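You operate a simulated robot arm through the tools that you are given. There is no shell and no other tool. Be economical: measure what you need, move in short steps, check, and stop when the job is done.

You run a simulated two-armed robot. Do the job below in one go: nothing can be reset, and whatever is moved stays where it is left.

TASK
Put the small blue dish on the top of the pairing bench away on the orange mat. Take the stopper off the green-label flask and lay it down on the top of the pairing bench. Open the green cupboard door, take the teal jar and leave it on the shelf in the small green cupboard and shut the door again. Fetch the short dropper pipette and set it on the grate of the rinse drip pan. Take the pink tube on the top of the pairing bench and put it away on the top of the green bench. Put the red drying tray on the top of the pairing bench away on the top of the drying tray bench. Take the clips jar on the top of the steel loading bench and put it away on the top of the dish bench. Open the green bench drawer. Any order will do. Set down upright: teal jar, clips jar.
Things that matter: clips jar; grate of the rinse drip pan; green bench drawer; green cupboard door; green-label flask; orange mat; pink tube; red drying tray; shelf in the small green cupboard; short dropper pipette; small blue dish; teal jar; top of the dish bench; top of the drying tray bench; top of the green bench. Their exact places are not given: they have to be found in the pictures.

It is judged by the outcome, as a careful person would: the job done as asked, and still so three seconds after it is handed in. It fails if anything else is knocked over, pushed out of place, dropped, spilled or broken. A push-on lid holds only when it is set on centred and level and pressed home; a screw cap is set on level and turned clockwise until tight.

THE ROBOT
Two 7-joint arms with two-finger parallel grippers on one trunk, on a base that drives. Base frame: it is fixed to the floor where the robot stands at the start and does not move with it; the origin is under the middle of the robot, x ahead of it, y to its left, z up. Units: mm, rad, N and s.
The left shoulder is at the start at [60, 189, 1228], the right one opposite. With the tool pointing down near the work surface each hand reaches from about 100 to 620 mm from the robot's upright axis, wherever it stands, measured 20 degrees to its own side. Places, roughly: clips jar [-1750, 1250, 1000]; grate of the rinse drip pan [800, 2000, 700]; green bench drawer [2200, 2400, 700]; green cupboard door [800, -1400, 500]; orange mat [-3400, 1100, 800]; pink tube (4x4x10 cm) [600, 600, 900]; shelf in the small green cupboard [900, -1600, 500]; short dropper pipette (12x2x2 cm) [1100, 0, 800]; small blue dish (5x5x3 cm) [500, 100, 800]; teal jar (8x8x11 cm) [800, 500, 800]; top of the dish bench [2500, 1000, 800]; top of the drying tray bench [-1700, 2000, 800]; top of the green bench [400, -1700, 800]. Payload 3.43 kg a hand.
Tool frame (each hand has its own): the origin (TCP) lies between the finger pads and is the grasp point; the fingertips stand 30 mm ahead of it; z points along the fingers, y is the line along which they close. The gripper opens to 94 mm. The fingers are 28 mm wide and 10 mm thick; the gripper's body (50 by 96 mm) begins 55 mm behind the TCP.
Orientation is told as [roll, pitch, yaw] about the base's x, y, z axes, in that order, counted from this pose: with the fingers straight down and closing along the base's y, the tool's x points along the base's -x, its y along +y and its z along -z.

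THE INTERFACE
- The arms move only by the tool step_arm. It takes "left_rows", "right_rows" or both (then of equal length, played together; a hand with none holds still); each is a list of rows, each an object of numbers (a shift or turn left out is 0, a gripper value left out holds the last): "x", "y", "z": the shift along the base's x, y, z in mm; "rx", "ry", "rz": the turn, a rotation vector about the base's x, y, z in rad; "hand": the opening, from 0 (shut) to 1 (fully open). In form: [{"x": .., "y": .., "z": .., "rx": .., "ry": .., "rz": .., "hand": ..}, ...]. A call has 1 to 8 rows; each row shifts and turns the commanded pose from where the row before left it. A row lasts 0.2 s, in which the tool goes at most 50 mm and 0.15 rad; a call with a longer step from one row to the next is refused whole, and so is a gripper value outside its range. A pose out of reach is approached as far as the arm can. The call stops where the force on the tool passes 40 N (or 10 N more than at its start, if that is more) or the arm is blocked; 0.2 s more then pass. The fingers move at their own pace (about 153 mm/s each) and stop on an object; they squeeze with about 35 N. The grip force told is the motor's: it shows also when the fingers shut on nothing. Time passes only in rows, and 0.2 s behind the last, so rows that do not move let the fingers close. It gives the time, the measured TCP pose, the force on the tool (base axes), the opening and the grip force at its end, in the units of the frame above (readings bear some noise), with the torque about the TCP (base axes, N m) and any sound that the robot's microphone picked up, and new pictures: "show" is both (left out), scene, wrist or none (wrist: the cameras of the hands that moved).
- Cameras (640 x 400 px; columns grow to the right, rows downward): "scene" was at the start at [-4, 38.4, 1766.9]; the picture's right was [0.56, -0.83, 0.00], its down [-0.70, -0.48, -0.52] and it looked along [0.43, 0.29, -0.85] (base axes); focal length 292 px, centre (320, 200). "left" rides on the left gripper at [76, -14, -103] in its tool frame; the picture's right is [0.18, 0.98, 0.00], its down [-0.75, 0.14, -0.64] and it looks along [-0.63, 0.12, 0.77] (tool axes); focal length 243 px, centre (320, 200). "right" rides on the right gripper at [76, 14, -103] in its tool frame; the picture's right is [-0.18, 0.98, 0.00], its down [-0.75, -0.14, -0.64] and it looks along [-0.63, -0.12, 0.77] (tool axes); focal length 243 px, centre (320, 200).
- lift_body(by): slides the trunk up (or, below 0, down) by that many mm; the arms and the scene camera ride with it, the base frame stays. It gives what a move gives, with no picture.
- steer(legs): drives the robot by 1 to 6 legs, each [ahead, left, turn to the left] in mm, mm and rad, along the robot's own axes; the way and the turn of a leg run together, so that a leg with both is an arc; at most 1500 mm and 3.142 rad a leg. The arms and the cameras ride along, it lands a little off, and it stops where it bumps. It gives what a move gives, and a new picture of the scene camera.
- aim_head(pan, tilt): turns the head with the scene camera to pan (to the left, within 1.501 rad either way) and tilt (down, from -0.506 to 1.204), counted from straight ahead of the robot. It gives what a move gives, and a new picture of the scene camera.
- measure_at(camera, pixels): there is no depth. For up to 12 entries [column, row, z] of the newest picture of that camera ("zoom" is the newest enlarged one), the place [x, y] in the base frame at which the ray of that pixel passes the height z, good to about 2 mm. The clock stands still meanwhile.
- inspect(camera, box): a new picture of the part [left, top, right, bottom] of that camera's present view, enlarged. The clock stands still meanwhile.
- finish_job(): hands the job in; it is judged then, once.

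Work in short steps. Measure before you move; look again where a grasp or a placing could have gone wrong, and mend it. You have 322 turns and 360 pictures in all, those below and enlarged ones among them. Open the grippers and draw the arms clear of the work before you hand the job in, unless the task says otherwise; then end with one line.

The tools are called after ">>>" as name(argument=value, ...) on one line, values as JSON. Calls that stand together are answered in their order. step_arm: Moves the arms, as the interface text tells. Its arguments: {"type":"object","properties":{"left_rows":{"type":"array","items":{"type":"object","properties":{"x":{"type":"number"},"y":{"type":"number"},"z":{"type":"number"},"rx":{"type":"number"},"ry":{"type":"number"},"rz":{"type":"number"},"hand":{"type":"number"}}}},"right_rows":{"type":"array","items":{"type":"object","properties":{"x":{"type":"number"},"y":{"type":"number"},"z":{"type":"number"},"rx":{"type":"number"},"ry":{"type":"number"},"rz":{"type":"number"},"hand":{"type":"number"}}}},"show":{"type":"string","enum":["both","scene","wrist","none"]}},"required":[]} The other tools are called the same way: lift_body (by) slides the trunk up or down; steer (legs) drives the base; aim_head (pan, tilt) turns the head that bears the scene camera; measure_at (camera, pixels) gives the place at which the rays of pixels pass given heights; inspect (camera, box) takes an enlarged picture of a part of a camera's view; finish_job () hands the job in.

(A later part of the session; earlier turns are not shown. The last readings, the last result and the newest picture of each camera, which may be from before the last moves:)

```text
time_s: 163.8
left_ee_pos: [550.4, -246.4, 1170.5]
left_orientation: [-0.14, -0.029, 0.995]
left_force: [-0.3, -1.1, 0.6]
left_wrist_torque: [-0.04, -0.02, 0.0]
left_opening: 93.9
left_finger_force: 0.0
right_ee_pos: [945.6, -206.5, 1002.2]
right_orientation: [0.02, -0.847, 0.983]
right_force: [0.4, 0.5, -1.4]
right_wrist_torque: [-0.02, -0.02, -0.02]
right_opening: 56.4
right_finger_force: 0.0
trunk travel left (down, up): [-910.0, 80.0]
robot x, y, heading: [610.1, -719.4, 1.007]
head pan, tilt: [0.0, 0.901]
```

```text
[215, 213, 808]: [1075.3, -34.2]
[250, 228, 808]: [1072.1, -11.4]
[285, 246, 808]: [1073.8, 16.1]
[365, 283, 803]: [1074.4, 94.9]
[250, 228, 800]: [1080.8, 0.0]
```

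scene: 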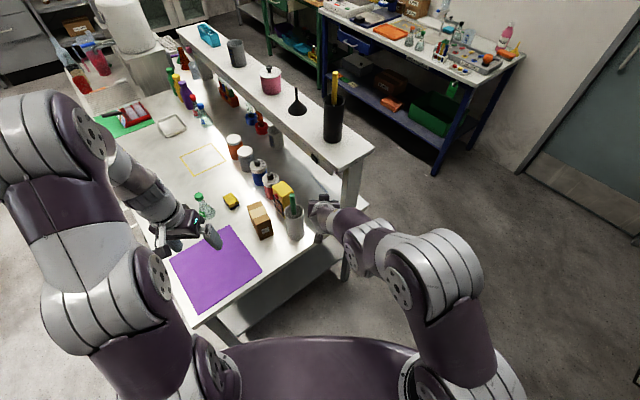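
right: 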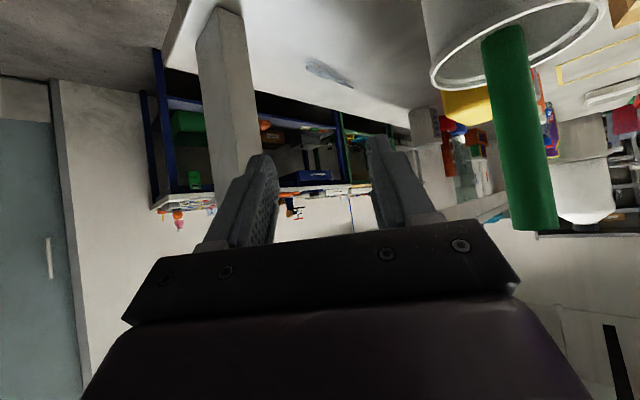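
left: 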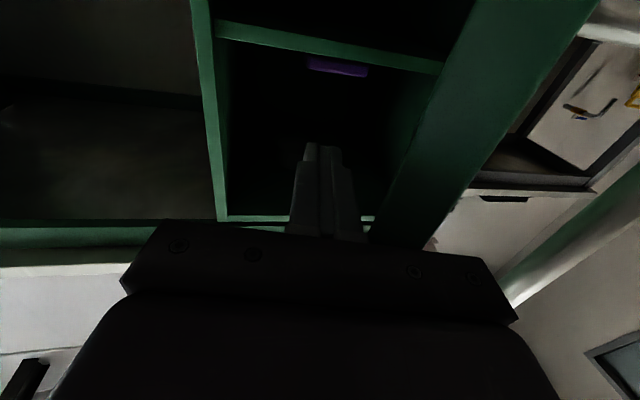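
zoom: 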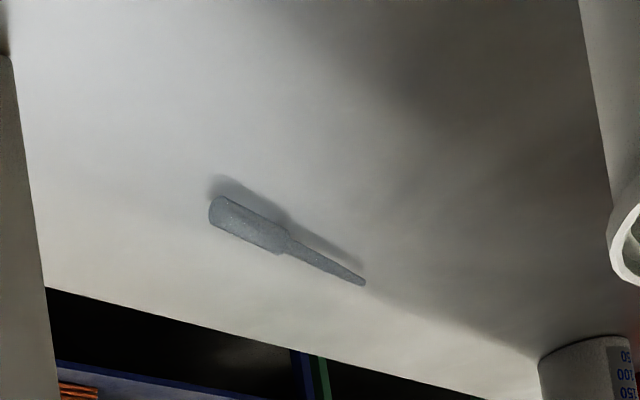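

Gripping point (1073,0). The line from here along the heading is clear (leg 64 mm right, cup 93 mm left). I lower to 860 and drive in 140 mm.

>>> step_arm(right_rows=[{"z": -48}, {"z": -48}, {"z": -46}], show="none")

>>> steer(legs=[[140, 0, 0]])

>>> inspect(camera="right", box=[100, 0, 580, 300])

```text
time_s: 164.6
left_ee_pos: [551.1, -246.8, 1172.2]
left_orientation: [-0.137, -0.034, 0.994]
left_force: [1.1, -0.1, 0.3]
left_wrist_torque: [0.01, 0.02, 0.03]
left_opening: 93.8
left_finger_force: 0.0
right_ee_pos: [944.4, -210.2, 864.4]
right_orientation: [0.02, -0.849, 0.98]
right_force: [-0.2, -0.1, -0.1]
right_wrist_torque: [0.01, 0.02, 0.0]
right_opening: 56.3
right_finger_force: 0.0
trunk travel left (down, up): [-910.0, 80.0]
robot x, y, heading: [609.7, -721.1, 1.015]
head pan, tilt: [0.0, 0.901]
```

```text
time_s: 166.0
left_ee_pos: [622.2, -129.0, 1171.1]
left_orientation: [-0.139, -0.033, 0.996]
left_force: [-0.6, -0.5, -0.3]
left_wrist_torque: [-0.03, -0.01, 0.0]
left_opening: 93.9
left_finger_force: 0.0
right_ee_pos: [1016.4, -91.4, 865.1]
right_orientation: [0.02, -0.847, 0.983]
right_force: [0.3, 0.0, 0.5]
right_wrist_torque: [0.03, -0.03, 0.03]
right_opening: 56.6
right_finger_force: 0.0
trunk travel left (down, up): [-910.0, 80.0]
robot x, y, heading: [684.2, -601.9, 1.01]
head pan, tilt: [0.0, 0.901]
```

scene: 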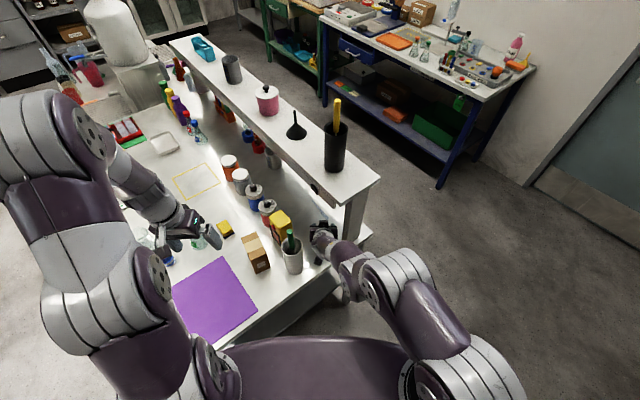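

```text
1.33 times, centred on (340, 150) of right
```

zoom: 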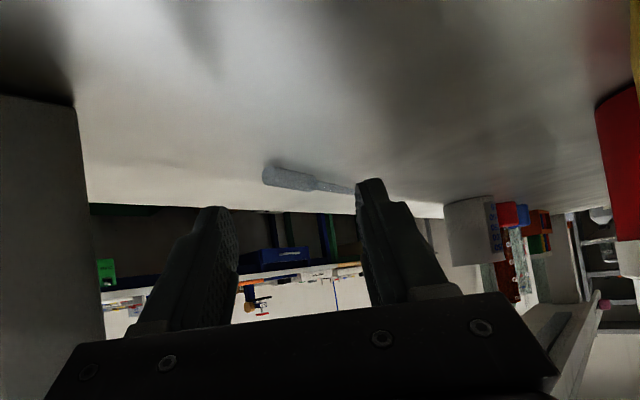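

The bulb is ahead between the fingers. I re-measure it.

>>> measure_at(camera="zoom", pixels=[[265, 176, 808], [290, 179, 808], [314, 185, 808], [350, 190, 804]])

```text
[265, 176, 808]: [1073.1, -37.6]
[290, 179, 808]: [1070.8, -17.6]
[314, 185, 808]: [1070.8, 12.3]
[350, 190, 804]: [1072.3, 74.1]
```

I advance 83 mm above the pipette and then lower.

>>> step_arm(right_rows=[{"x": 15, "y": 23, "hand": 0.72}, {"x": 15, "y": 23}, {"x": 16, "y": 22}, {"z": -12}, {"z": -10}, {"z": -6}], show="wrist")

```text
time_s: 166.8
left_ee_pos: [624.1, -127.1, 1171.2]
left_orientation: [-0.137, -0.032, 0.997]
left_force: [0.3, 0.1, -0.7]
left_wrist_torque: [0.0, 0.01, -0.01]
left_opening: 93.9
left_finger_force: 0.1
right_ee_pos: [1036.1, -74.3, 834.1]
right_orientation: [-0.04, -0.741, 1.043]
right_force: [-1.1, -0.6, -1.5]
right_wrist_torque: [0.1, -0.02, 0.02]
right_opening: 67.8
right_finger_force: 0.1
right hand out of reach, approached as far as the arm can: row 3
trunk travel left (down, up): [-910.0, 80.0]
robot x, y, heading: [683.5, -603.3, 1.017]
head pan, tilt: [0.0, 0.901]
stopped in row 3 (right hand): the arm was blocked; the commanded pose is now the measured one
```

right: 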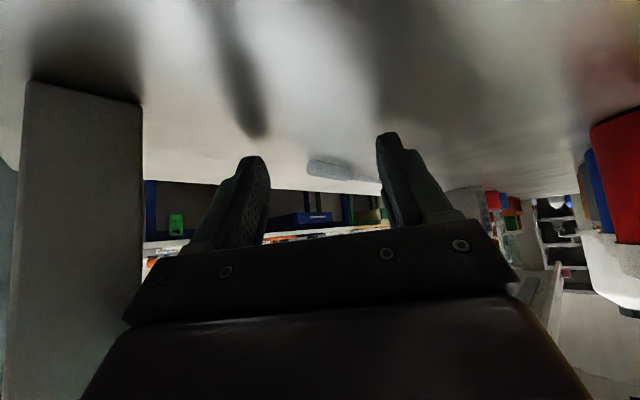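

The arm hit its reach limit (not an obstacle; forces ~1 N). I back the hand a little, restore tilt and height, then let the base make the advance.

>>> step_arm(right_rows=[{"x": -6, "y": -9, "z": 15}, {"x": -8, "y": -12, "z": 8, "rx": 0.055, "ry": -0.075, "rz": -0.01}, {"x": -6, "y": -9, "z": 4, "rx": 0.05, "ry": -0.055, "rz": -0.01}], show="none")

```text
time_s: 167.6
left_ee_pos: [623.7, -127.0, 1170.9]
left_orientation: [-0.139, -0.033, 0.996]
left_force: [0.6, -0.4, 0.2]
left_wrist_torque: [-0.01, 0.01, 0.02]
left_opening: 93.8
left_finger_force: 0.1
right_ee_pos: [1015.7, -104.2, 859.8]
right_orientation: [-0.133, -0.895, 1.091]
right_force: [-0.6, -0.8, 0.4]
right_wrist_torque: [-0.02, 0.0, 0.01]
right_opening: 67.7
right_finger_force: 0.1
trunk travel left (down, up): [-910.0, 80.0]
robot x, y, heading: [683.1, -602.2, 1.012]
head pan, tilt: [0.0, 0.901]
```

I trim the orientation back to roll 0, pitch −0.85.

>>> step_arm(right_rows=[{"rx": -0.002, "ry": 0.095, "rz": 0.014}, {"z": 2}], show="none")

```text
time_s: 168.2
left_ee_pos: [624.2, -126.5, 1170.9]
left_orientation: [-0.138, -0.033, 0.996]
left_force: [-0.2, -0.5, 0.4]
left_wrist_torque: [-0.01, 0.01, 0.0]
left_opening: 93.8
left_finger_force: 0.0
right_ee_pos: [1019.0, -104.5, 861.0]
right_orientation: [-0.005, -0.846, 1.01]
right_force: [-0.9, -0.1, 0.4]
right_wrist_torque: [0.01, -0.03, -0.03]
right_opening: 67.6
right_finger_force: 0.1
trunk travel left (down, up): [-910.0, 80.0]
robot x, y, heading: [681.0, -603.5, 1.012]
head pan, tilt: [0.0, 0.901]
```

I drive 92 mm ahead, 6 mm left.

>>> steer(legs=[[92, 6, 0]])

>>> inspect(camera="right", box=[100, 0, 580, 300])

```text
time_s: 169.3
left_ee_pos: [666.1, -46.5, 1171.9]
left_orientation: [-0.137, -0.033, 0.996]
left_force: [-0.2, -0.9, 0.1]
left_wrist_torque: [0.01, 0.01, 0.03]
left_opening: 94.0
left_finger_force: 0.0
right_ee_pos: [1060.7, -23.7, 861.4]
right_orientation: [-0.005, -0.845, 1.008]
right_force: [0.0, -0.4, 0.1]
right_wrist_torque: [0.0, 0.0, 0.0]
right_opening: 67.8
right_finger_force: 0.1
trunk travel left (down, up): [-910.0, 80.0]
robot x, y, heading: [724.5, -520.7, 1.013]
head pan, tilt: [0.0, 0.901]
```

scene: 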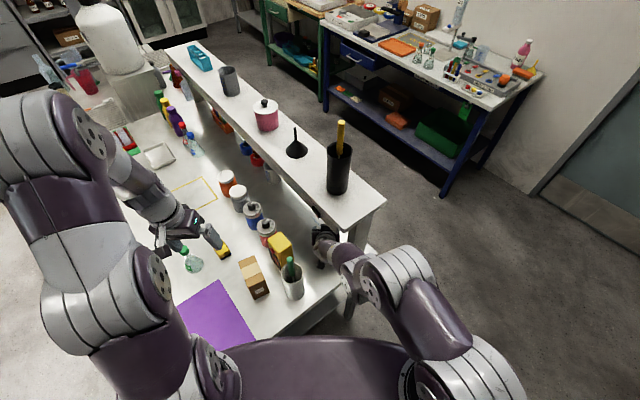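

```text
1.33 times, centred on (340, 150) of right
```

zoom: 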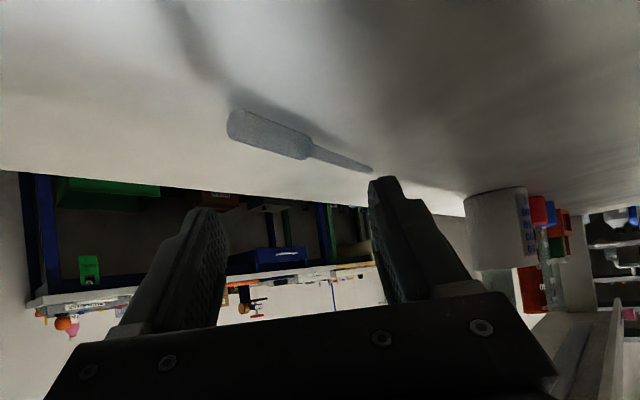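

I re-measure the bulb from here before lowering.

>>> measure_at(camera="zoom", pixels=[[230, 122, 808], [268, 134, 808], [308, 148, 808], [370, 170, 804]])

```text
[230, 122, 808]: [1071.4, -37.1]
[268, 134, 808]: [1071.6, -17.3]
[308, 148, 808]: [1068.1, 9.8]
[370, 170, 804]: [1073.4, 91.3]
```

Bulb is 13 mm ahead of the TCP, centred. I lower and close.

>>> step_arm(right_rows=[{"z": -10}, {"z": -9}, {"z": -7}, {"z": -2}, {"hand": 0}, {"hand": 0}, {"hand": 0}], show="wrist")

```text
time_s: 170.9
left_ee_pos: [665.5, -45.8, 1172.9]
left_orientation: [-0.137, -0.034, 0.997]
left_force: [-0.3, 0.6, 1.1]
left_wrist_torque: [0.0, 0.02, 0.02]
left_opening: 94.2
left_finger_force: 0.1
right_ee_pos: [1060.6, -22.0, 834.2]
right_orientation: [-0.005, -0.847, 1.01]
right_force: [-0.5, 2.0, 6.7]
right_wrist_torque: [0.21, -0.08, 0.03]
right_opening: 3.8
right_finger_force: 34.5
trunk travel left (down, up): [-910.0, 80.0]
robot x, y, heading: [725.5, -522.5, 1.012]
head pan, tilt: [0.0, 0.901]
```

right: 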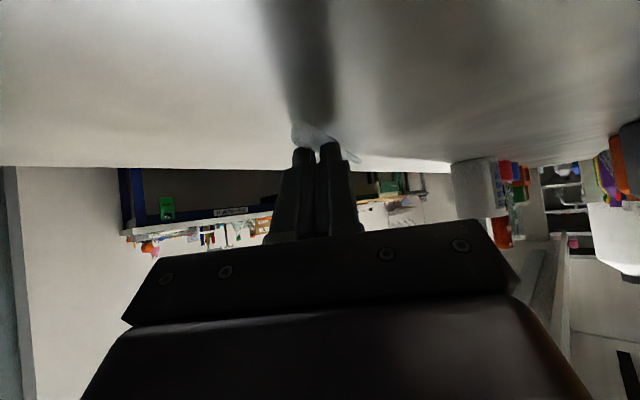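

Opening is only 3.8 mm, so I look closely at what the fingers hold.

>>> inspect(camera="right", box=[220, 80, 420, 220])

```text
2.86 times, centred on (320, 150) of right
```

zoom: 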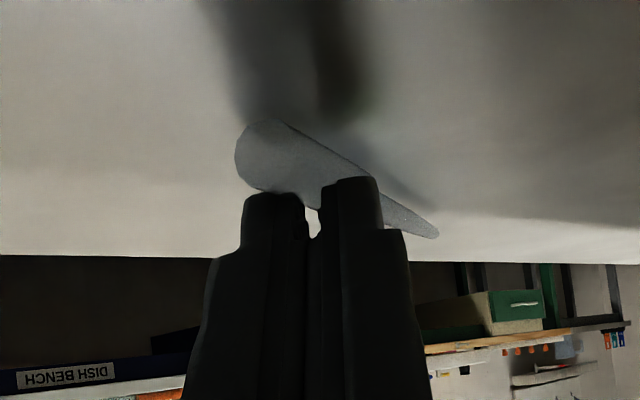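

The pipette seems to lie just beyond the tips. I open, rise a little and re-measure.

>>> step_arm(right_rows=[{"hand": 0.72}, {"hand": 0.72, "z": 14}, {"z": 13}], show="none")

>>> inspect(camera="right", box=[160, 20, 480, 220])

```text
time_s: 171.7
left_ee_pos: [666.7, -47.0, 1170.0]
left_orientation: [-0.137, -0.033, 0.997]
left_force: [0.6, 0.3, -0.1]
left_wrist_torque: [0.02, -0.02, -0.01]
left_opening: 94.0
left_finger_force: 0.0
right_ee_pos: [1059.9, -24.4, 859.1]
right_orientation: [-0.008, -0.844, 1.01]
right_force: [0.5, -0.1, 0.2]
right_wrist_torque: [0.0, 0.0, 0.0]
right_opening: 67.9
right_finger_force: 0.0
trunk travel left (down, up): [-910.0, 80.0]
robot x, y, heading: [730.5, -521.4, 1.017]
head pan, tilt: [0.0, 0.901]
```

```text
2.00 times, centred on (320, 120) of right
```

zoom: 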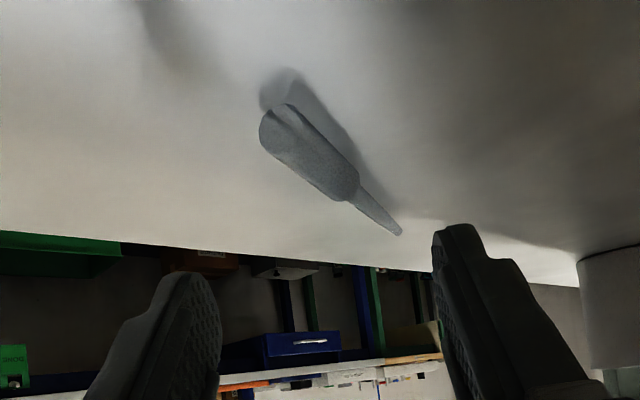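

It turned nearer to my heading. I measure it: bulb back (275,130), bulb front (345,182), tip (398,232).

>>> measure_at(camera="zoom", pixels=[[275, 130, 808], [310, 155, 808], [345, 182, 808], [398, 232, 804], [340, 180, 800]])

```text
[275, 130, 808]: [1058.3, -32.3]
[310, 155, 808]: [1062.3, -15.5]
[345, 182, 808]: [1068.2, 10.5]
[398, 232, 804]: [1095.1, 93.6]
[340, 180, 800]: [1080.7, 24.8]
```

Misalignment is now only ~15°. I shift 3 mm and retry, closing gradually.

>>> step_arm(right_rows=[{"x": -3, "y": 0, "z": -10}, {"z": -9}, {"z": -6}, {"hand": 0.45}, {"hand": 0.3}, {"hand": 0.2}, {"hand": 0}, {"hand": 0}], show="none")

>>> inspect(camera="right", box=[220, 80, 420, 220])

```text
time_s: 173.5
left_ee_pos: [667.5, -46.6, 1171.8]
left_orientation: [-0.136, -0.034, 0.996]
left_force: [-0.1, 0.0, 0.8]
left_wrist_torque: [0.0, 0.0, -0.01]
left_opening: 94.1
left_finger_force: 0.1
right_ee_pos: [1057.9, -24.5, 836.2]
right_orientation: [-0.004, -0.845, 1.009]
right_force: [1.2, -1.0, 2.2]
right_wrist_torque: [0.0, -0.02, 0.02]
right_opening: 5.0
right_finger_force: 34.9
trunk travel left (down, up): [-910.0, 80.0]
robot x, y, heading: [726.9, -519.7, 1.016]
head pan, tilt: [0.0, 0.901]
```

```text
2.86 times, centred on (320, 150) of right
```

zoom: 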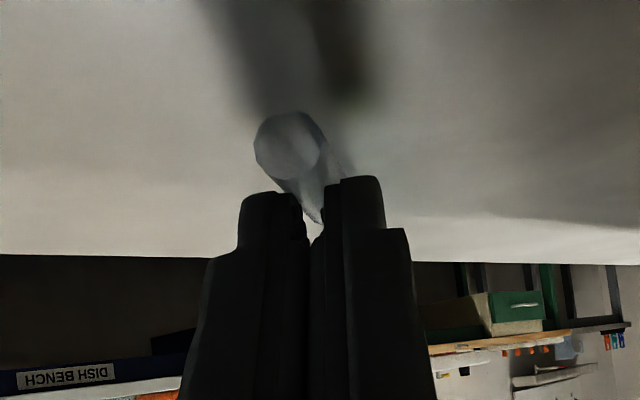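

The fingers now seem to hold the stem with the bulb toward me. I lift 25 mm to check.

>>> step_arm(right_rows=[{"z": 8}, {"z": 10}, {"z": 10}], show="wrist")

```text
time_s: 174.3
left_ee_pos: [665.9, -47.0, 1170.8]
left_orientation: [-0.136, -0.034, 0.999]
left_force: [0.4, 0.1, 0.5]
left_wrist_torque: [-0.02, 0.0, 0.0]
left_opening: 94.1
left_finger_force: 0.1
right_ee_pos: [1057.9, -24.5, 862.9]
right_orientation: [-0.006, -0.845, 1.01]
right_force: [0.4, -0.6, 0.0]
right_wrist_torque: [0.02, 0.0, -0.01]
right_opening: 5.0
right_finger_force: 35.1
trunk travel left (down, up): [-910.0, 80.0]
robot x, y, heading: [729.0, -526.0, 1.019]
head pan, tilt: [0.0, 0.901]
```

right: 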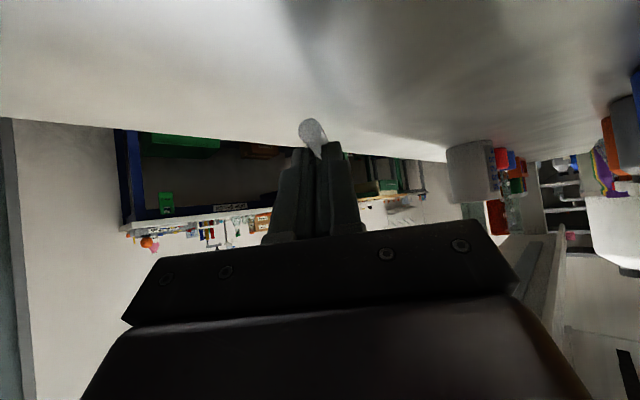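

The pipette came up with the hand. I back straight out along the same line.

>>> steer(legs=[[-290, 0, 0]])

>>> inspect(camera="right", box=[220, 60, 420, 220])

```text
time_s: 176.3
left_ee_pos: [511.9, -295.3, 1169.6]
left_orientation: [-0.138, -0.031, 0.995]
left_force: [0.9, -0.4, -0.6]
left_wrist_torque: [-0.04, -0.01, 0.02]
left_opening: 94.2
left_finger_force: 0.1
right_ee_pos: [901.2, -274.9, 862.6]
right_orientation: [-0.004, -0.843, 1.007]
right_force: [0.0, 0.0, -0.5]
right_wrist_torque: [0.0, 0.0, -0.01]
right_opening: 4.9
right_finger_force: 35.1
trunk travel left (down, up): [-910.0, 80.0]
robot x, y, heading: [567.9, -774.2, 1.014]
head pan, tilt: [0.0, 0.901]
```

scene: 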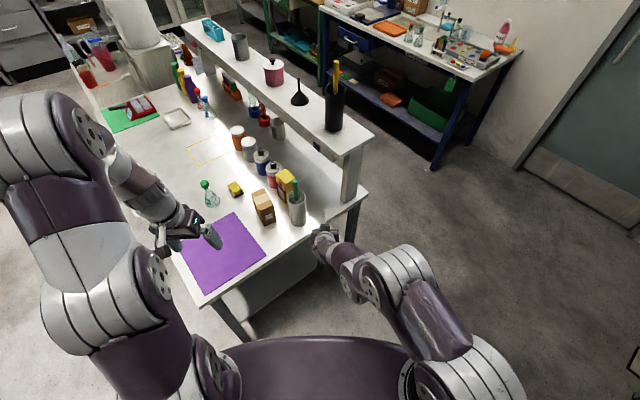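

```text
2.50 times, centred on (320, 140) of right
```

zoom: 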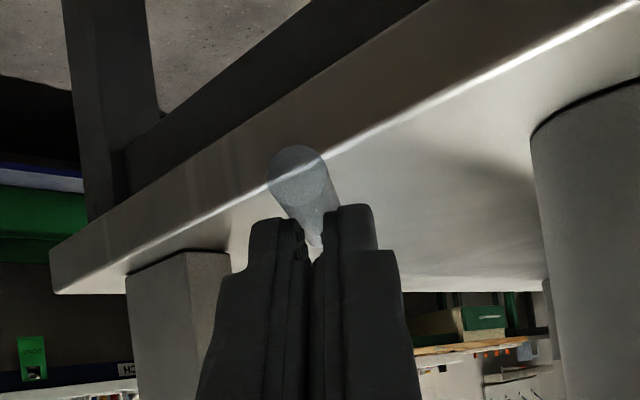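

Held well by the stem. I raise it and drive round to the front of the bench for the blue dish.

>>> step_arm(right_rows=[{"z": 45}, {"z": 45}, {"z": 45}, {"z": 45}], show="none")

>>> steer(legs=[[0, 0, -1.014], [-950, 0, 0], [0, 700, 0], [300, 0, 0]])

>>> aim_head(pan=0.15, tilt=0.9)

```text
time_s: 177.3
left_ee_pos: [512.1, -298.5, 1170.8]
left_orientation: [-0.137, -0.032, 0.995]
left_force: [0.3, -1.1, -0.1]
left_wrist_torque: [0.01, 0.0, 0.0]
left_opening: 94.0
left_finger_force: 0.1
right_ee_pos: [902.3, -276.7, 1045.5]
right_orientation: [-0.008, -0.843, 1.006]
right_force: [0.5, 1.0, 0.5]
right_wrist_torque: [0.01, 0.0, -0.05]
right_opening: 5.1
right_finger_force: 35.4
trunk travel left (down, up): [-910.0, 80.0]
robot x, y, heading: [567.4, -772.3, 1.017]
head pan, tilt: [0.0, 0.901]
```

```text
time_s: 189.9
left_ee_pos: [300.7, 219.5, 1171.7]
left_orientation: [-0.137, -0.032, -0.021]
left_force: [-0.5, 0.5, 0.3]
left_wrist_torque: [0.0, 0.02, 0.0]
left_opening: 93.9
left_finger_force: 0.1
right_ee_pos: [524.3, -100.3, 1046.0]
right_orientation: [-0.005, -0.846, -0.008]
right_force: [-0.2, 0.6, -0.2]
right_wrist_torque: [-0.02, 0.02, 0.01]
right_opening: 2.5
right_finger_force: 35.2
trunk travel left (down, up): [-910.0, 80.0]
robot x, y, heading: [-72.3, -82.8, -0.005]
head pan, tilt: [0.0, 0.901]
```

scene: 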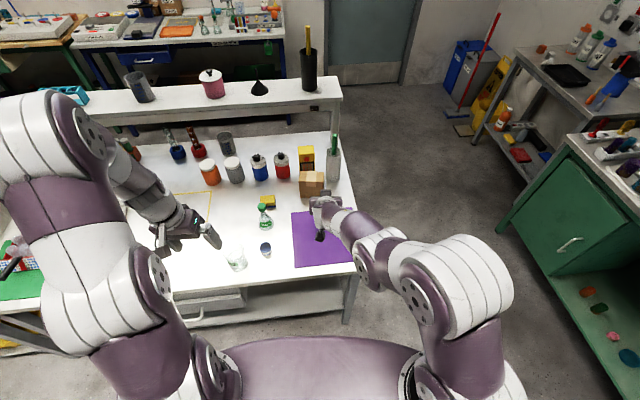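

```text
time_s: 190.6
left_ee_pos: [301.6, 220.2, 1170.8]
left_orientation: [-0.136, -0.032, -0.021]
left_force: [-0.8, -0.8, -0.4]
left_wrist_torque: [0.0, -0.01, -0.01]
left_opening: 94.1
left_finger_force: 0.0
right_ee_pos: [526.4, -100.7, 1044.4]
right_orientation: [-0.005, -0.845, -0.009]
right_force: [-0.2, -0.6, -0.6]
right_wrist_torque: [-0.01, 0.01, -0.02]
right_opening: 2.2
right_finger_force: 35.1
trunk travel left (down, up): [-910.0, 80.0]
robot x, y, heading: [-73.2, -82.0, -0.006]
head pan, tilt: [0.15, 0.901]
```

scene: 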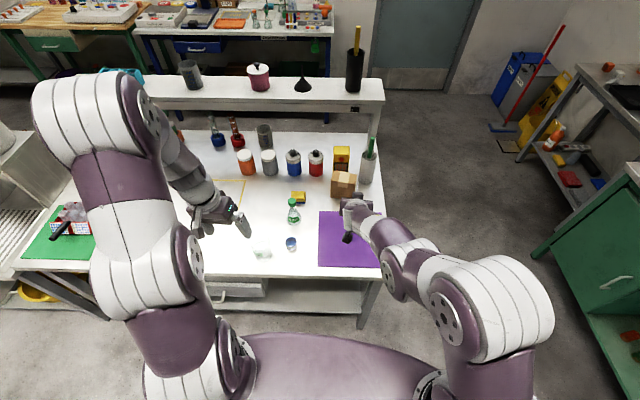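

The right opening fell from 5.0 to 2.2 mm – the pipette may be slipping. I check.

>>> inspect(camera="right", box=[220, 40, 420, 220])

>>> inspect(camera="scene", box=[300, 180, 400, 260])

```text
2.22 times, centred on (320, 130) of right
```

zoom: 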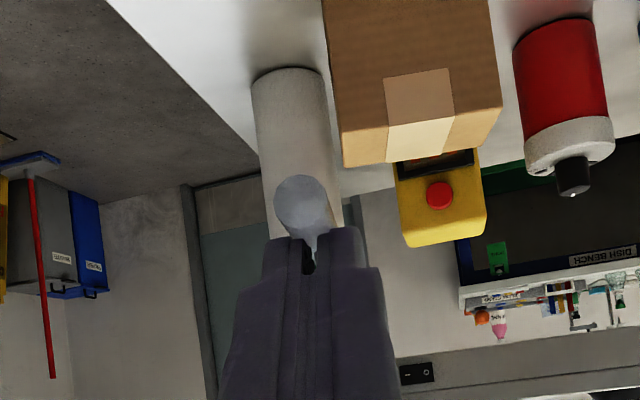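

```text
5.00 times, centred on (350, 220) of scene
```

zoom: 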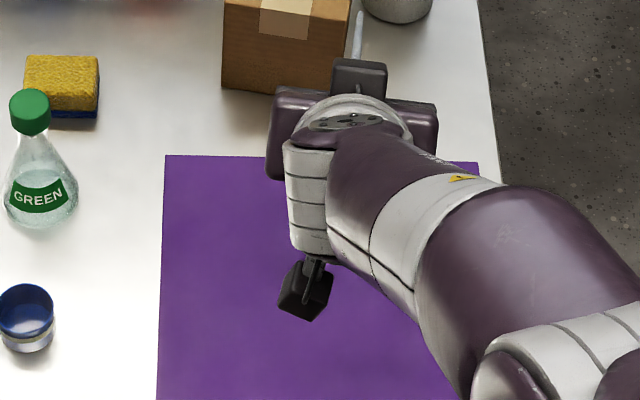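

It is sliding along its tapered stem. I will lay it down on the purple mat below and regrip it by the bulb; first measure the free space.

>>> measure_at(camera="scene", pixels=[[333, 197, 800], [355, 198, 800], [320, 212, 800], [318, 266, 800], [382, 268, 800], [374, 212, 800], [292, 243, 800], [293, 223, 800]])

```text
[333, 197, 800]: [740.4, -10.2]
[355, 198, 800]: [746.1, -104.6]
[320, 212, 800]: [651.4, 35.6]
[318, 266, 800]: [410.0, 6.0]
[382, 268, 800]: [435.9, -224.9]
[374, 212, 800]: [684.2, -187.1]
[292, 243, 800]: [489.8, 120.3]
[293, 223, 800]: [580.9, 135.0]
```

The mat spans x 410–670 here, so I lower directly.

>>> step_arm(right_rows=[{"z": -45}, {"z": -45}, {"z": -45}, {"z": -30}, {"z": -12}, {"z": -8}], show="wrist")

```text
time_s: 192.0
left_ee_pos: [301.0, 220.5, 1171.6]
left_orientation: [-0.139, -0.031, -0.021]
left_force: [-0.1, 0.0, -0.5]
left_wrist_torque: [-0.01, 0.02, 0.01]
left_opening: 93.8
left_finger_force: 0.1
right_ee_pos: [527.6, -101.1, 859.1]
right_orientation: [-0.005, -0.846, -0.008]
right_force: [0.8, 0.2, 0.4]
right_wrist_torque: [-0.02, 0.05, 0.01]
right_opening: 5.0
right_finger_force: 35.1
trunk travel left (down, up): [-910.0, 80.0]
robot x, y, heading: [-75.4, -80.9, -0.004]
head pan, tilt: [0.15, 0.901]
```

right: 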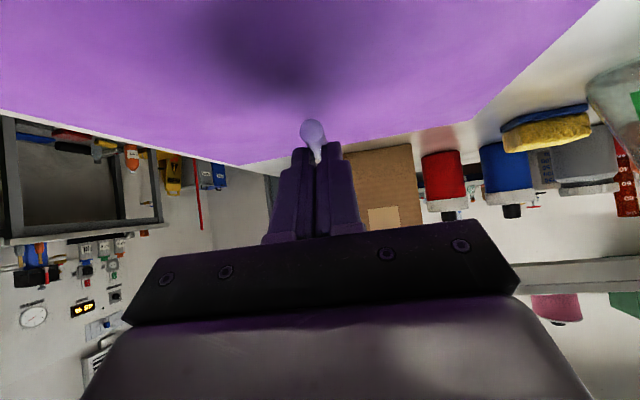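

I lower on in small steps until it touches.

>>> step_arm(right_rows=[{"z": -6}, {"z": -6}, {"z": -5}, {"z": -4}, {"z": -4}], show="wrist")

```text
time_s: 193.2
left_ee_pos: [299.7, 220.1, 1171.7]
left_orientation: [-0.137, -0.035, -0.02]
left_force: [-1.2, 0.0, -0.4]
left_wrist_torque: [-0.01, 0.01, -0.01]
left_opening: 93.8
left_finger_force: 0.1
right_ee_pos: [527.3, -99.8, 839.2]
right_orientation: [-0.004, -0.854, -0.011]
right_force: [-1.0, 1.1, 19.6]
right_wrist_torque: [-0.04, 0.13, -0.03]
right_opening: 5.2
right_finger_force: 35.5
trunk travel left (down, up): [-910.0, 80.0]
robot x, y, heading: [-70.4, -81.8, -0.003]
head pan, tilt: [0.15, 0.901]
```

right: 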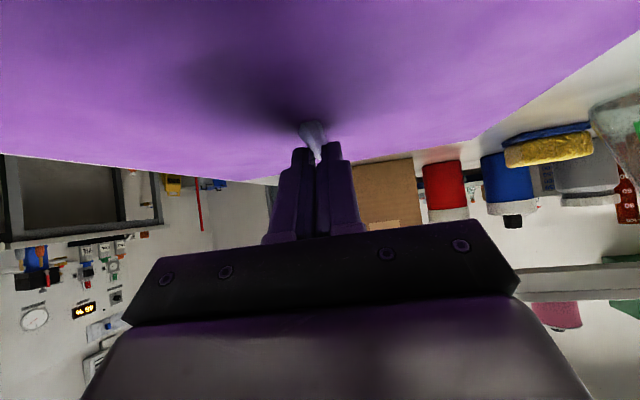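

Contact (19.6 N). I release, rise and turn the hand vertical.

>>> step_arm(right_rows=[{"z": 2}, {"hand": 0.5}, {"hand": 0.5}, {"x": -10, "z": 20}, {"z": 40}, {"z": 45}], show="wrist")

>>> steer(legs=[[100, 0, 0]])

```text
time_s: 194.6
left_ee_pos: [301.6, 220.9, 1172.1]
left_orientation: [-0.138, -0.032, -0.021]
left_force: [0.7, -0.5, 0.3]
left_wrist_torque: [0.04, -0.02, 0.0]
left_opening: 94.0
left_finger_force: 0.1
right_ee_pos: [514.9, -100.7, 940.8]
right_orientation: [-0.009, -0.843, -0.01]
right_force: [0.3, -0.2, -0.8]
right_wrist_torque: [0.0, 0.03, 0.0]
right_opening: 46.9
right_finger_force: 0.0
trunk travel left (down, up): [-910.0, 80.0]
robot x, y, heading: [-70.7, -82.2, -0.004]
head pan, tilt: [0.15, 0.901]
```

right: 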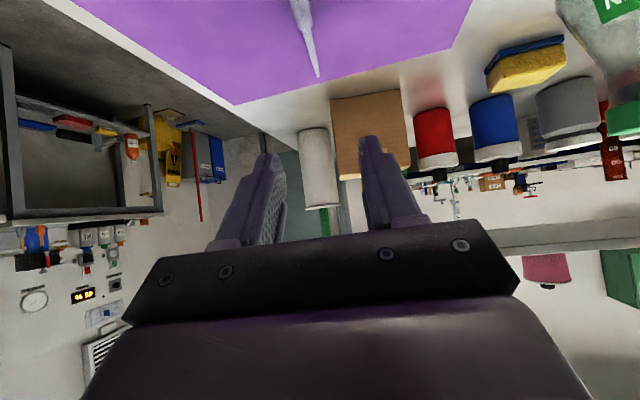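

```text
time_s: 195.7
left_ee_pos: [399.2, 221.0, 1170.8]
left_orientation: [-0.137, -0.032, -0.018]
left_force: [-0.5, -1.0, -0.7]
left_wrist_torque: [0.0, -0.01, 0.02]
left_opening: 94.1
left_finger_force: 0.0
right_ee_pos: [616.5, -100.0, 940.7]
right_orientation: [-0.005, -0.843, -0.008]
right_force: [0.0, -1.2, -0.7]
right_wrist_torque: [0.02, 0.0, 0.02]
right_opening: 47.2
right_finger_force: 0.0
trunk travel left (down, up): [-910.0, 80.0]
robot x, y, heading: [32.3, -83.1, -0.005]
head pan, tilt: [0.15, 0.901]
```

scene: 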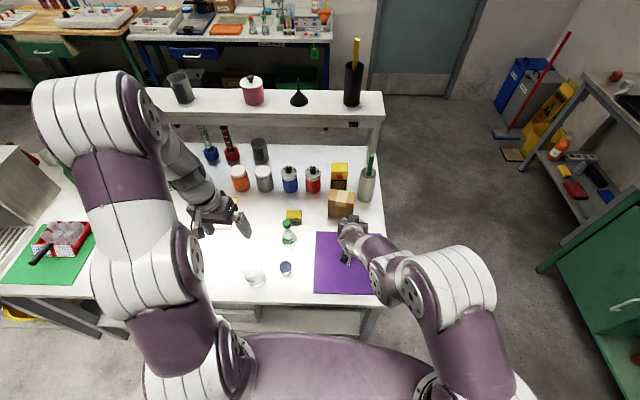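

The pipette lies straight along x. I turn the hand vertical while moving back over it.

>>> step_arm(right_rows=[{"ry": 0.141, "x": -15, "z": 8}, {"ry": 0.141, "x": -15, "z": 8}, {"ry": 0.141, "x": -15, "z": 8}, {"ry": 0.141, "x": -15}, {"ry": 0.141, "x": -15}, {"ry": 0.138, "x": -10}], show="wrist")

```text
time_s: 197.1
left_ee_pos: [402.8, 220.0, 1170.8]
left_orientation: [-0.138, -0.032, -0.018]
left_force: [0.1, 0.5, -0.3]
left_wrist_torque: [-0.02, 0.01, 0.0]
left_opening: 94.0
left_finger_force: 0.2
right_ee_pos: [531.9, -99.0, 964.1]
right_orientation: [-0.01, 0.001, -0.007]
right_force: [0.2, 0.7, 0.6]
right_wrist_torque: [-0.02, 0.0, 0.02]
right_opening: 46.7
right_finger_force: 0.1
trunk travel left (down, up): [-910.0, 80.0]
robot x, y, heading: [29.7, -80.7, -0.002]
head pan, tilt: [0.15, 0.901]
```

right: 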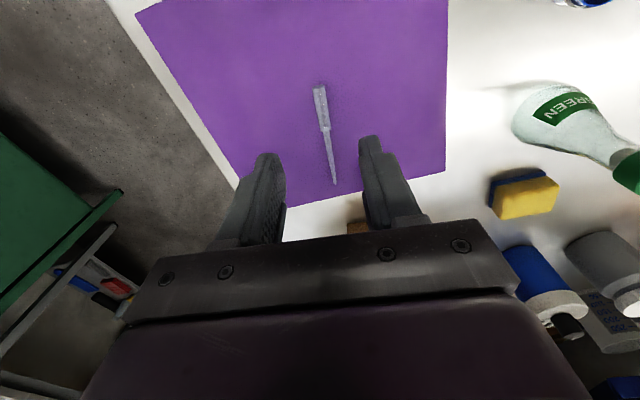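

I measure the bulb ends (319,87)–(325,130) and tip (335,184).

>>> measure_at(camera="right", pixels=[[319, 87, 808], [322, 108, 808], [325, 128, 808], [335, 184, 804]])

```text
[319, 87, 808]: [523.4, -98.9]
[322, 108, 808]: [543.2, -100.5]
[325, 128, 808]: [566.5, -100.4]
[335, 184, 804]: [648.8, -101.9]
```

Bulb centre is (543,-100). I lower onto it and close.

>>> step_arm(right_rows=[{"x": 5, "y": 0, "z": -45}, {"x": 5, "y": -1, "z": -45}, {"x": 1, "z": -25}, {"z": -10}, {"z": -5}, {"hand": 0}, {"hand": 0}], show="wrist")

```text
time_s: 198.7
left_ee_pos: [402.0, 220.8, 1171.1]
left_orientation: [-0.138, -0.034, -0.019]
left_force: [-0.2, 0.0, 0.4]
left_wrist_torque: [0.01, 0.02, -0.04]
left_opening: 94.1
left_finger_force: 0.0
right_ee_pos: [543.0, -99.7, 834.5]
right_orientation: [-0.01, -0.002, -0.004]
right_force: [0.7, 1.5, 2.5]
right_wrist_torque: [0.07, 0.0, 0.0]
right_opening: 7.1
right_finger_force: 35.5
trunk travel left (down, up): [-910.0, 80.0]
robot x, y, heading: [29.9, -81.7, -0.007]
head pan, tilt: [0.15, 0.901]
```

right: 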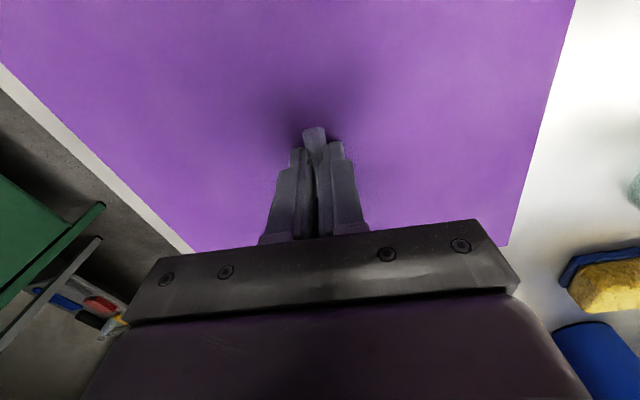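

I lift to check the grip.

>>> step_arm(right_rows=[{"z": 20}, {"z": 40}, {"z": 45}, {"z": 45}, {"z": 40}], show="none")

>>> inspect(camera="right", box=[220, 60, 420, 220])

```text
time_s: 199.9
left_ee_pos: [400.2, 220.5, 1172.3]
left_orientation: [-0.137, -0.033, -0.019]
left_force: [0.1, -0.7, 0.1]
left_wrist_torque: [0.0, 0.01, 0.0]
left_opening: 93.7
left_finger_force: 0.0
right_ee_pos: [541.2, -100.2, 1025.2]
right_orientation: [-0.011, -0.003, -0.003]
right_force: [0.8, -0.3, -0.1]
right_wrist_torque: [-0.02, 0.03, 0.0]
right_opening: 6.4
right_finger_force: 35.0
trunk travel left (down, up): [-910.0, 80.0]
robot x, y, heading: [31.2, -80.1, -0.0]
head pan, tilt: [0.15, 0.901]
```

```text
2.50 times, centred on (320, 140) of right
```

zoom: 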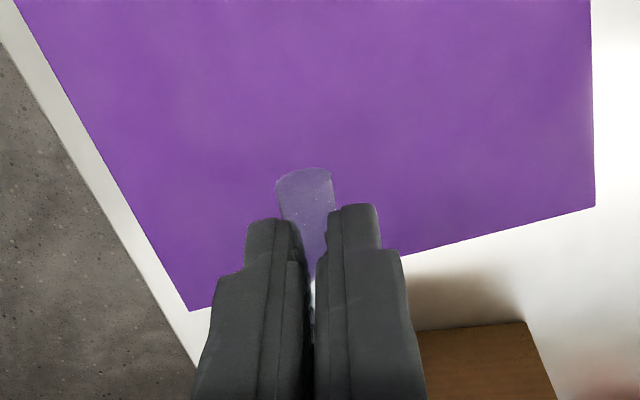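

Pipette held by the bulb. Now the left hand: I straighten it and bring it above the blue dish (489,120).

>>> step_arm(left_rows=[{"rx": 0.07, "ry": 0.017, "x": 15, "y": -16, "z": -36, "hand": 0.8}, {"rx": 0.067, "ry": 0.016, "x": 15, "y": -17, "z": -36}, {"x": 15, "y": -17, "z": -36}, {"x": 15, "y": -17, "z": -36}, {"x": 15, "y": -17, "z": -38}, {"x": 14, "y": -16, "z": -40}], show="wrist")

```text
time_s: 201.3
left_ee_pos: [449.7, 112.6, 950.3]
left_orientation: [-0.013, -0.074, -0.022]
left_force: [0.1, 0.8, 0.1]
left_wrist_torque: [0.02, 0.0, -0.04]
left_opening: 75.4
left_finger_force: 0.0
left hand out of reach, approached as far as the arm can: row 1, 2, 3
right_ee_pos: [544.0, -99.9, 1025.5]
right_orientation: [-0.01, 0.0, -0.005]
right_force: [0.0, -0.4, -0.7]
right_wrist_torque: [0.0, -0.01, 0.02]
right_opening: 6.7
right_finger_force: 35.0
trunk travel left (down, up): [-910.0, 80.0]
robot x, y, heading: [30.0, -81.6, -0.002]
head pan, tilt: [0.15, 0.901]
```

left: 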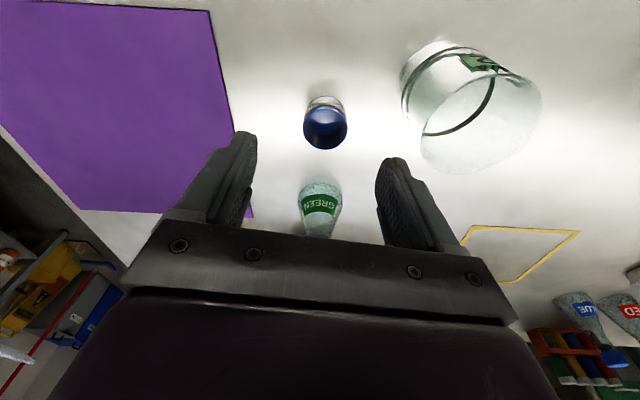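

I measure the dish: rim centre (326,128) and foot (325,106).

>>> measure_at(camera="left", pixels=[[326, 128, 830], [325, 107, 800], [305, 125, 830], [347, 125, 830], [435, 90, 800], [465, 130, 890], [320, 195, 800]])

```text
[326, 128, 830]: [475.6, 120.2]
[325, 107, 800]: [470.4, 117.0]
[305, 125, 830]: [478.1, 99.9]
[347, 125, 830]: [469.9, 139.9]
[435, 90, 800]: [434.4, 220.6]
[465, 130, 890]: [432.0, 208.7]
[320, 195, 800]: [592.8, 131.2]
```

Dish centre ≈(476,119). I level the hand, lower around the dish and close.

>>> step_arm(left_rows=[{"x": 13, "y": 3, "z": -30, "ry": 0.07, "rx": 0.013}, {"x": 13, "y": 3, "z": -40, "rz": 0.02}, {"z": -30}, {"z": -13}, {"hand": 0}, {"hand": 0}, {"hand": 0}], show="wrist")

```text
time_s: 202.9
left_ee_pos: [473.8, 119.6, 839.1]
left_orientation: [-0.002, -0.003, -0.001]
left_force: [0.8, -0.3, 0.2]
left_wrist_torque: [-0.02, 0.03, 0.01]
left_opening: 41.4
left_finger_force: 35.1
left hand out of reach, approached as far as the arm can: row 1, 2
right_ee_pos: [542.5, -99.1, 1025.0]
right_orientation: [-0.01, -0.001, -0.004]
right_force: [0.3, -0.2, -0.3]
right_wrist_torque: [0.01, 0.01, 0.02]
right_opening: 6.8
right_finger_force: 34.6
trunk travel left (down, up): [-910.0, 80.0]
robot x, y, heading: [25.6, -78.3, -0.003]
head pan, tilt: [0.15, 0.901]
```

left: 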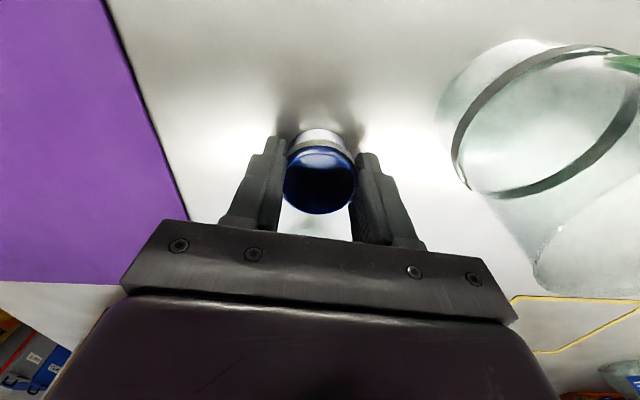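

Dish gripped (41 mm). I lift it and back off from the bench, then look toward the left end for the drip pan.

>>> step_arm(left_rows=[{"z": 30}, {"z": 45}, {"z": 45}, {"z": 45}, {"z": 45}], show="none")

>>> steer(legs=[[-450, 0, 0], [0, 1300, 0], [0, 500, 0]])

>>> aim_head(pan=-0.1, tilt=0.7)

```text
time_s: 204.1
left_ee_pos: [473.4, 119.8, 1047.7]
left_orientation: [0.0, -0.005, -0.001]
left_force: [-0.1, 0.1, -1.1]
left_wrist_torque: [0.02, -0.01, 0.0]
left_opening: 41.4
left_finger_force: 35.3
right_ee_pos: [542.8, -100.5, 1025.2]
right_orientation: [-0.01, -0.002, -0.003]
right_force: [0.2, 1.1, -0.7]
right_wrist_torque: [-0.04, -0.01, 0.03]
right_opening: 6.5
right_finger_force: 34.7
trunk travel left (down, up): [-910.0, 80.0]
robot x, y, heading: [29.4, -81.0, -0.004]
head pan, tilt: [0.15, 0.901]
```

```text
time_s: 215.4
left_ee_pos: [79.7, 1886.0, 1047.4]
left_orientation: [-0.001, -0.002, -0.031]
left_force: [-0.3, -0.7, -0.3]
left_wrist_torque: [0.01, -0.05, 0.0]
left_opening: 41.3
left_finger_force: 35.0
right_ee_pos: [141.6, 1663.7, 1024.9]
right_orientation: [-0.009, -0.003, -0.034]
right_force: [0.0, -0.2, 0.2]
right_wrist_torque: [0.01, -0.03, 0.0]
right_opening: 6.8
right_finger_force: 34.8
trunk travel left (down, up): [-910.0, 80.0]
robot x, y, heading: [-372.8, 1699.0, -0.034]
head pan, tilt: [0.15, 0.901]
```

scene: 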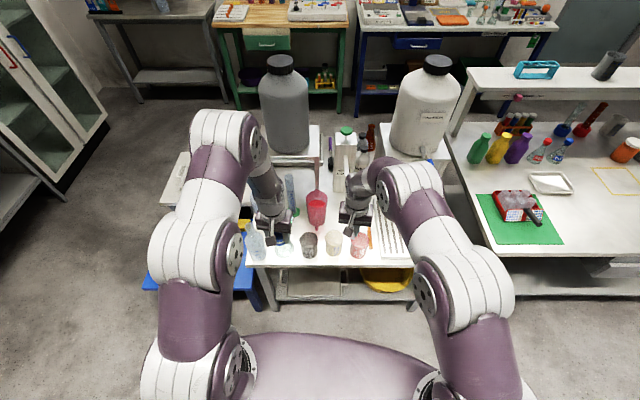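

```text
time_s: 216.2
left_ee_pos: [78.7, 1887.2, 1046.6]
left_orientation: [-0.001, -0.004, -0.03]
left_force: [0.2, 0.0, -0.1]
left_wrist_torque: [0.0, -0.03, 0.0]
left_opening: 41.2
left_finger_force: 35.0
right_ee_pos: [143.0, 1665.4, 1024.5]
right_orientation: [-0.012, -0.002, -0.035]
right_force: [0.0, 0.6, -0.6]
right_wrist_torque: [0.01, 0.01, 0.0]
right_opening: 6.6
right_finger_force: 34.8
trunk travel left (down, up): [-910.0, 80.0]
robot x, y, heading: [-369.3, 1699.3, -0.027]
head pan, tilt: [-0.099, 0.7]
```

scene: 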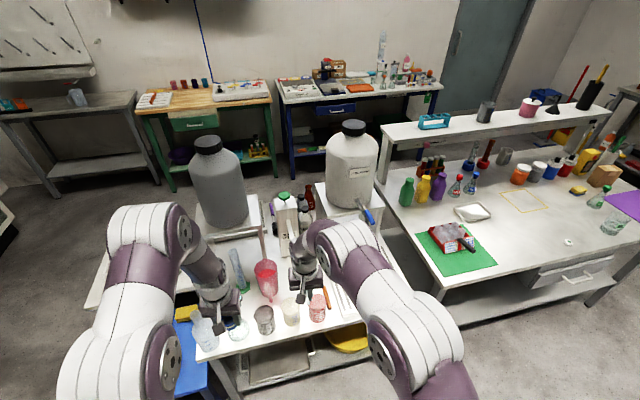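

A white pan-like thing shows behind the left arm near (100,285). I enlarge that area.

>>> inspect(camera="scene", box=[60, 180, 380, 360])

>>> measure_at(camera="scene", pixels=[[100, 285, 750], [345, 290, 750], [222, 232, 800], [200, 350, 750], [370, 318, 750], [345, 205, 800]])

```text
2.00 times, centred on (220, 270) of scene
```

zoom: 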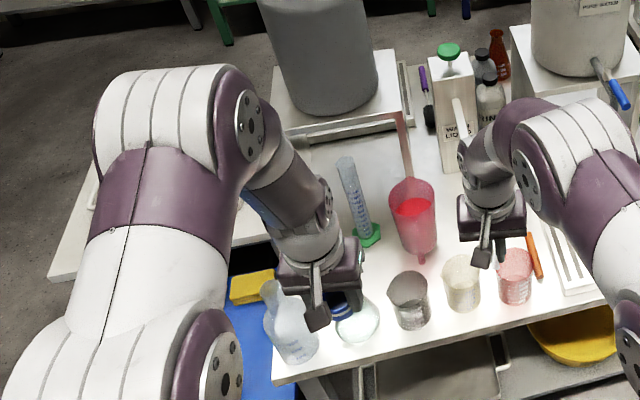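

```text
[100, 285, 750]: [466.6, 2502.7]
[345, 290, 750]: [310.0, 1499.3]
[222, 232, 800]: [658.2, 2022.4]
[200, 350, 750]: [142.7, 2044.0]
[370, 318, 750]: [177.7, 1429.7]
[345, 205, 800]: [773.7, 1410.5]
```

The bench continues to the left behind my arm. I shift further left and look again.

>>> steer(legs=[[0, 650, 0]])

>>> aim_head(pan=-0.3, tilt=0.7)

```text
time_s: 219.8
left_ee_pos: [91.7, 2540.8, 1046.7]
left_orientation: [-0.002, -0.003, -0.013]
left_force: [0.5, 0.7, 0.0]
left_wrist_torque: [-0.02, -0.01, -0.03]
left_opening: 41.2
left_finger_force: 34.5
right_ee_pos: [155.3, 2320.8, 1025.3]
right_orientation: [-0.01, -0.001, -0.016]
right_force: [-0.5, 0.5, -0.1]
right_wrist_torque: [0.02, 0.03, -0.02]
right_opening: 6.8
right_finger_force: 35.3
trunk travel left (down, up): [-910.0, 80.0]
robot x, y, heading: [-359.9, 2344.9, -0.014]
head pan, tilt: [-0.099, 0.7]
```

scene: 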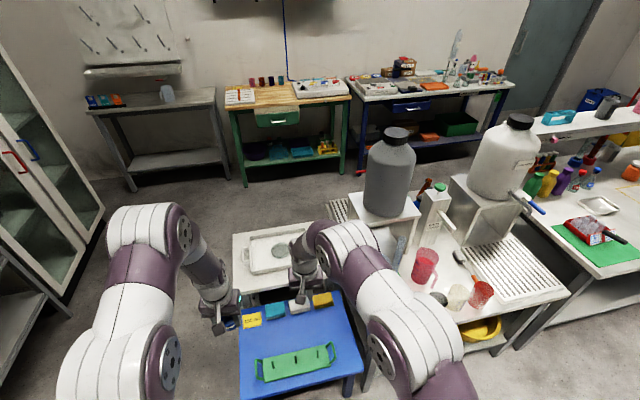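

```text
time_s: 220.5
left_ee_pos: [91.4, 2540.0, 1048.0]
left_orientation: [-0.003, -0.005, -0.013]
left_force: [-0.3, 0.2, -0.1]
left_wrist_torque: [0.04, -0.03, 0.0]
left_opening: 41.3
left_finger_force: 35.1
right_ee_pos: [156.2, 2321.4, 1025.0]
right_orientation: [-0.01, -0.001, -0.015]
right_force: [-0.2, 0.3, -0.2]
right_wrist_torque: [-0.01, -0.02, 0.02]
right_opening: 6.7
right_finger_force: 35.1
trunk travel left (down, up): [-910.0, 80.0]
robot x, y, heading: [-352.5, 2345.2, -0.013]
head pan, tilt: [-0.3, 0.7]
```

scene: 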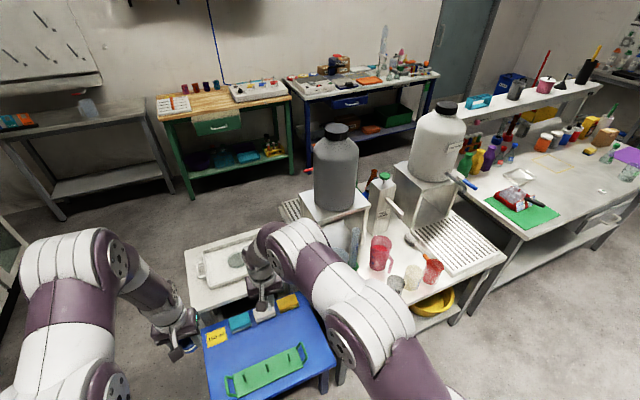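

There are two grates: one near (455,250) under the white can's tap and another near (290,208) by the grey can. I enlarge both for labels and measure.

>>> inspect(camera="scene", box=[270, 100, 510, 290])

>>> measure_at(camera="scene", pixels=[[288, 207, 750], [288, 207, 800], [455, 250, 750], [455, 250, 800], [225, 265, 750], [300, 228, 750]])

```text
2.11 times, centred on (390, 195) of scene
```

zoom: 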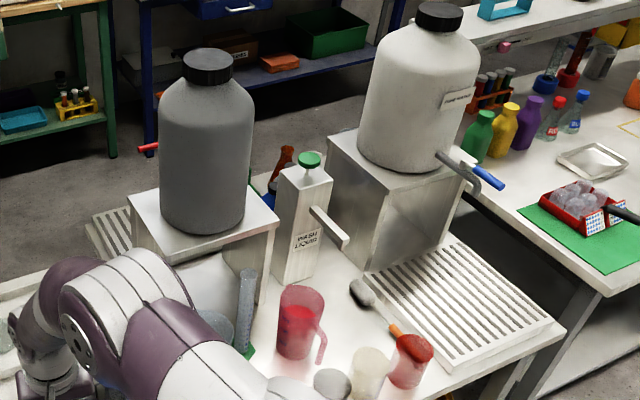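

```text
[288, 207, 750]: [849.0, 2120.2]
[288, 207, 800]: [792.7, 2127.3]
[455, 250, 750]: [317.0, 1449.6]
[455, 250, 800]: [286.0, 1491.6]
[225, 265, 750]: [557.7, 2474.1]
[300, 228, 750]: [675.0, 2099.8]
```

The rinse grate by the grey can lies at ≈(820,2120), matching the hint; it opens to the far side. I look at the way around the left end.

>>> aim_head(pan=0.35, tilt=0.65)

```text
time_s: 221.5
left_ee_pos: [90.8, 2541.0, 1047.8]
left_orientation: [-0.003, -0.003, -0.013]
left_force: [-0.1, -0.4, -0.4]
left_wrist_torque: [-0.01, 0.02, 0.03]
left_opening: 41.2
left_finger_force: 34.8
right_ee_pos: [156.1, 2321.7, 1026.5]
right_orientation: [-0.01, -0.001, -0.015]
right_force: [0.4, 0.0, 0.2]
right_wrist_torque: [0.03, 0.02, 0.01]
right_opening: 6.7
right_finger_force: 35.2
trunk travel left (down, up): [-910.0, 80.0]
robot x, y, heading: [-355.3, 2345.0, -0.017]
head pan, tilt: [0.351, 0.649]
```

scene: 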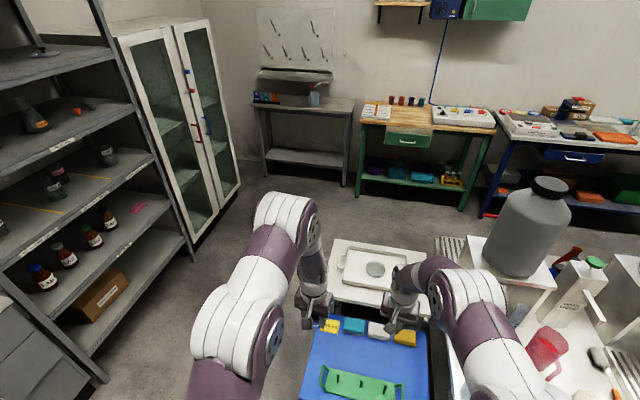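

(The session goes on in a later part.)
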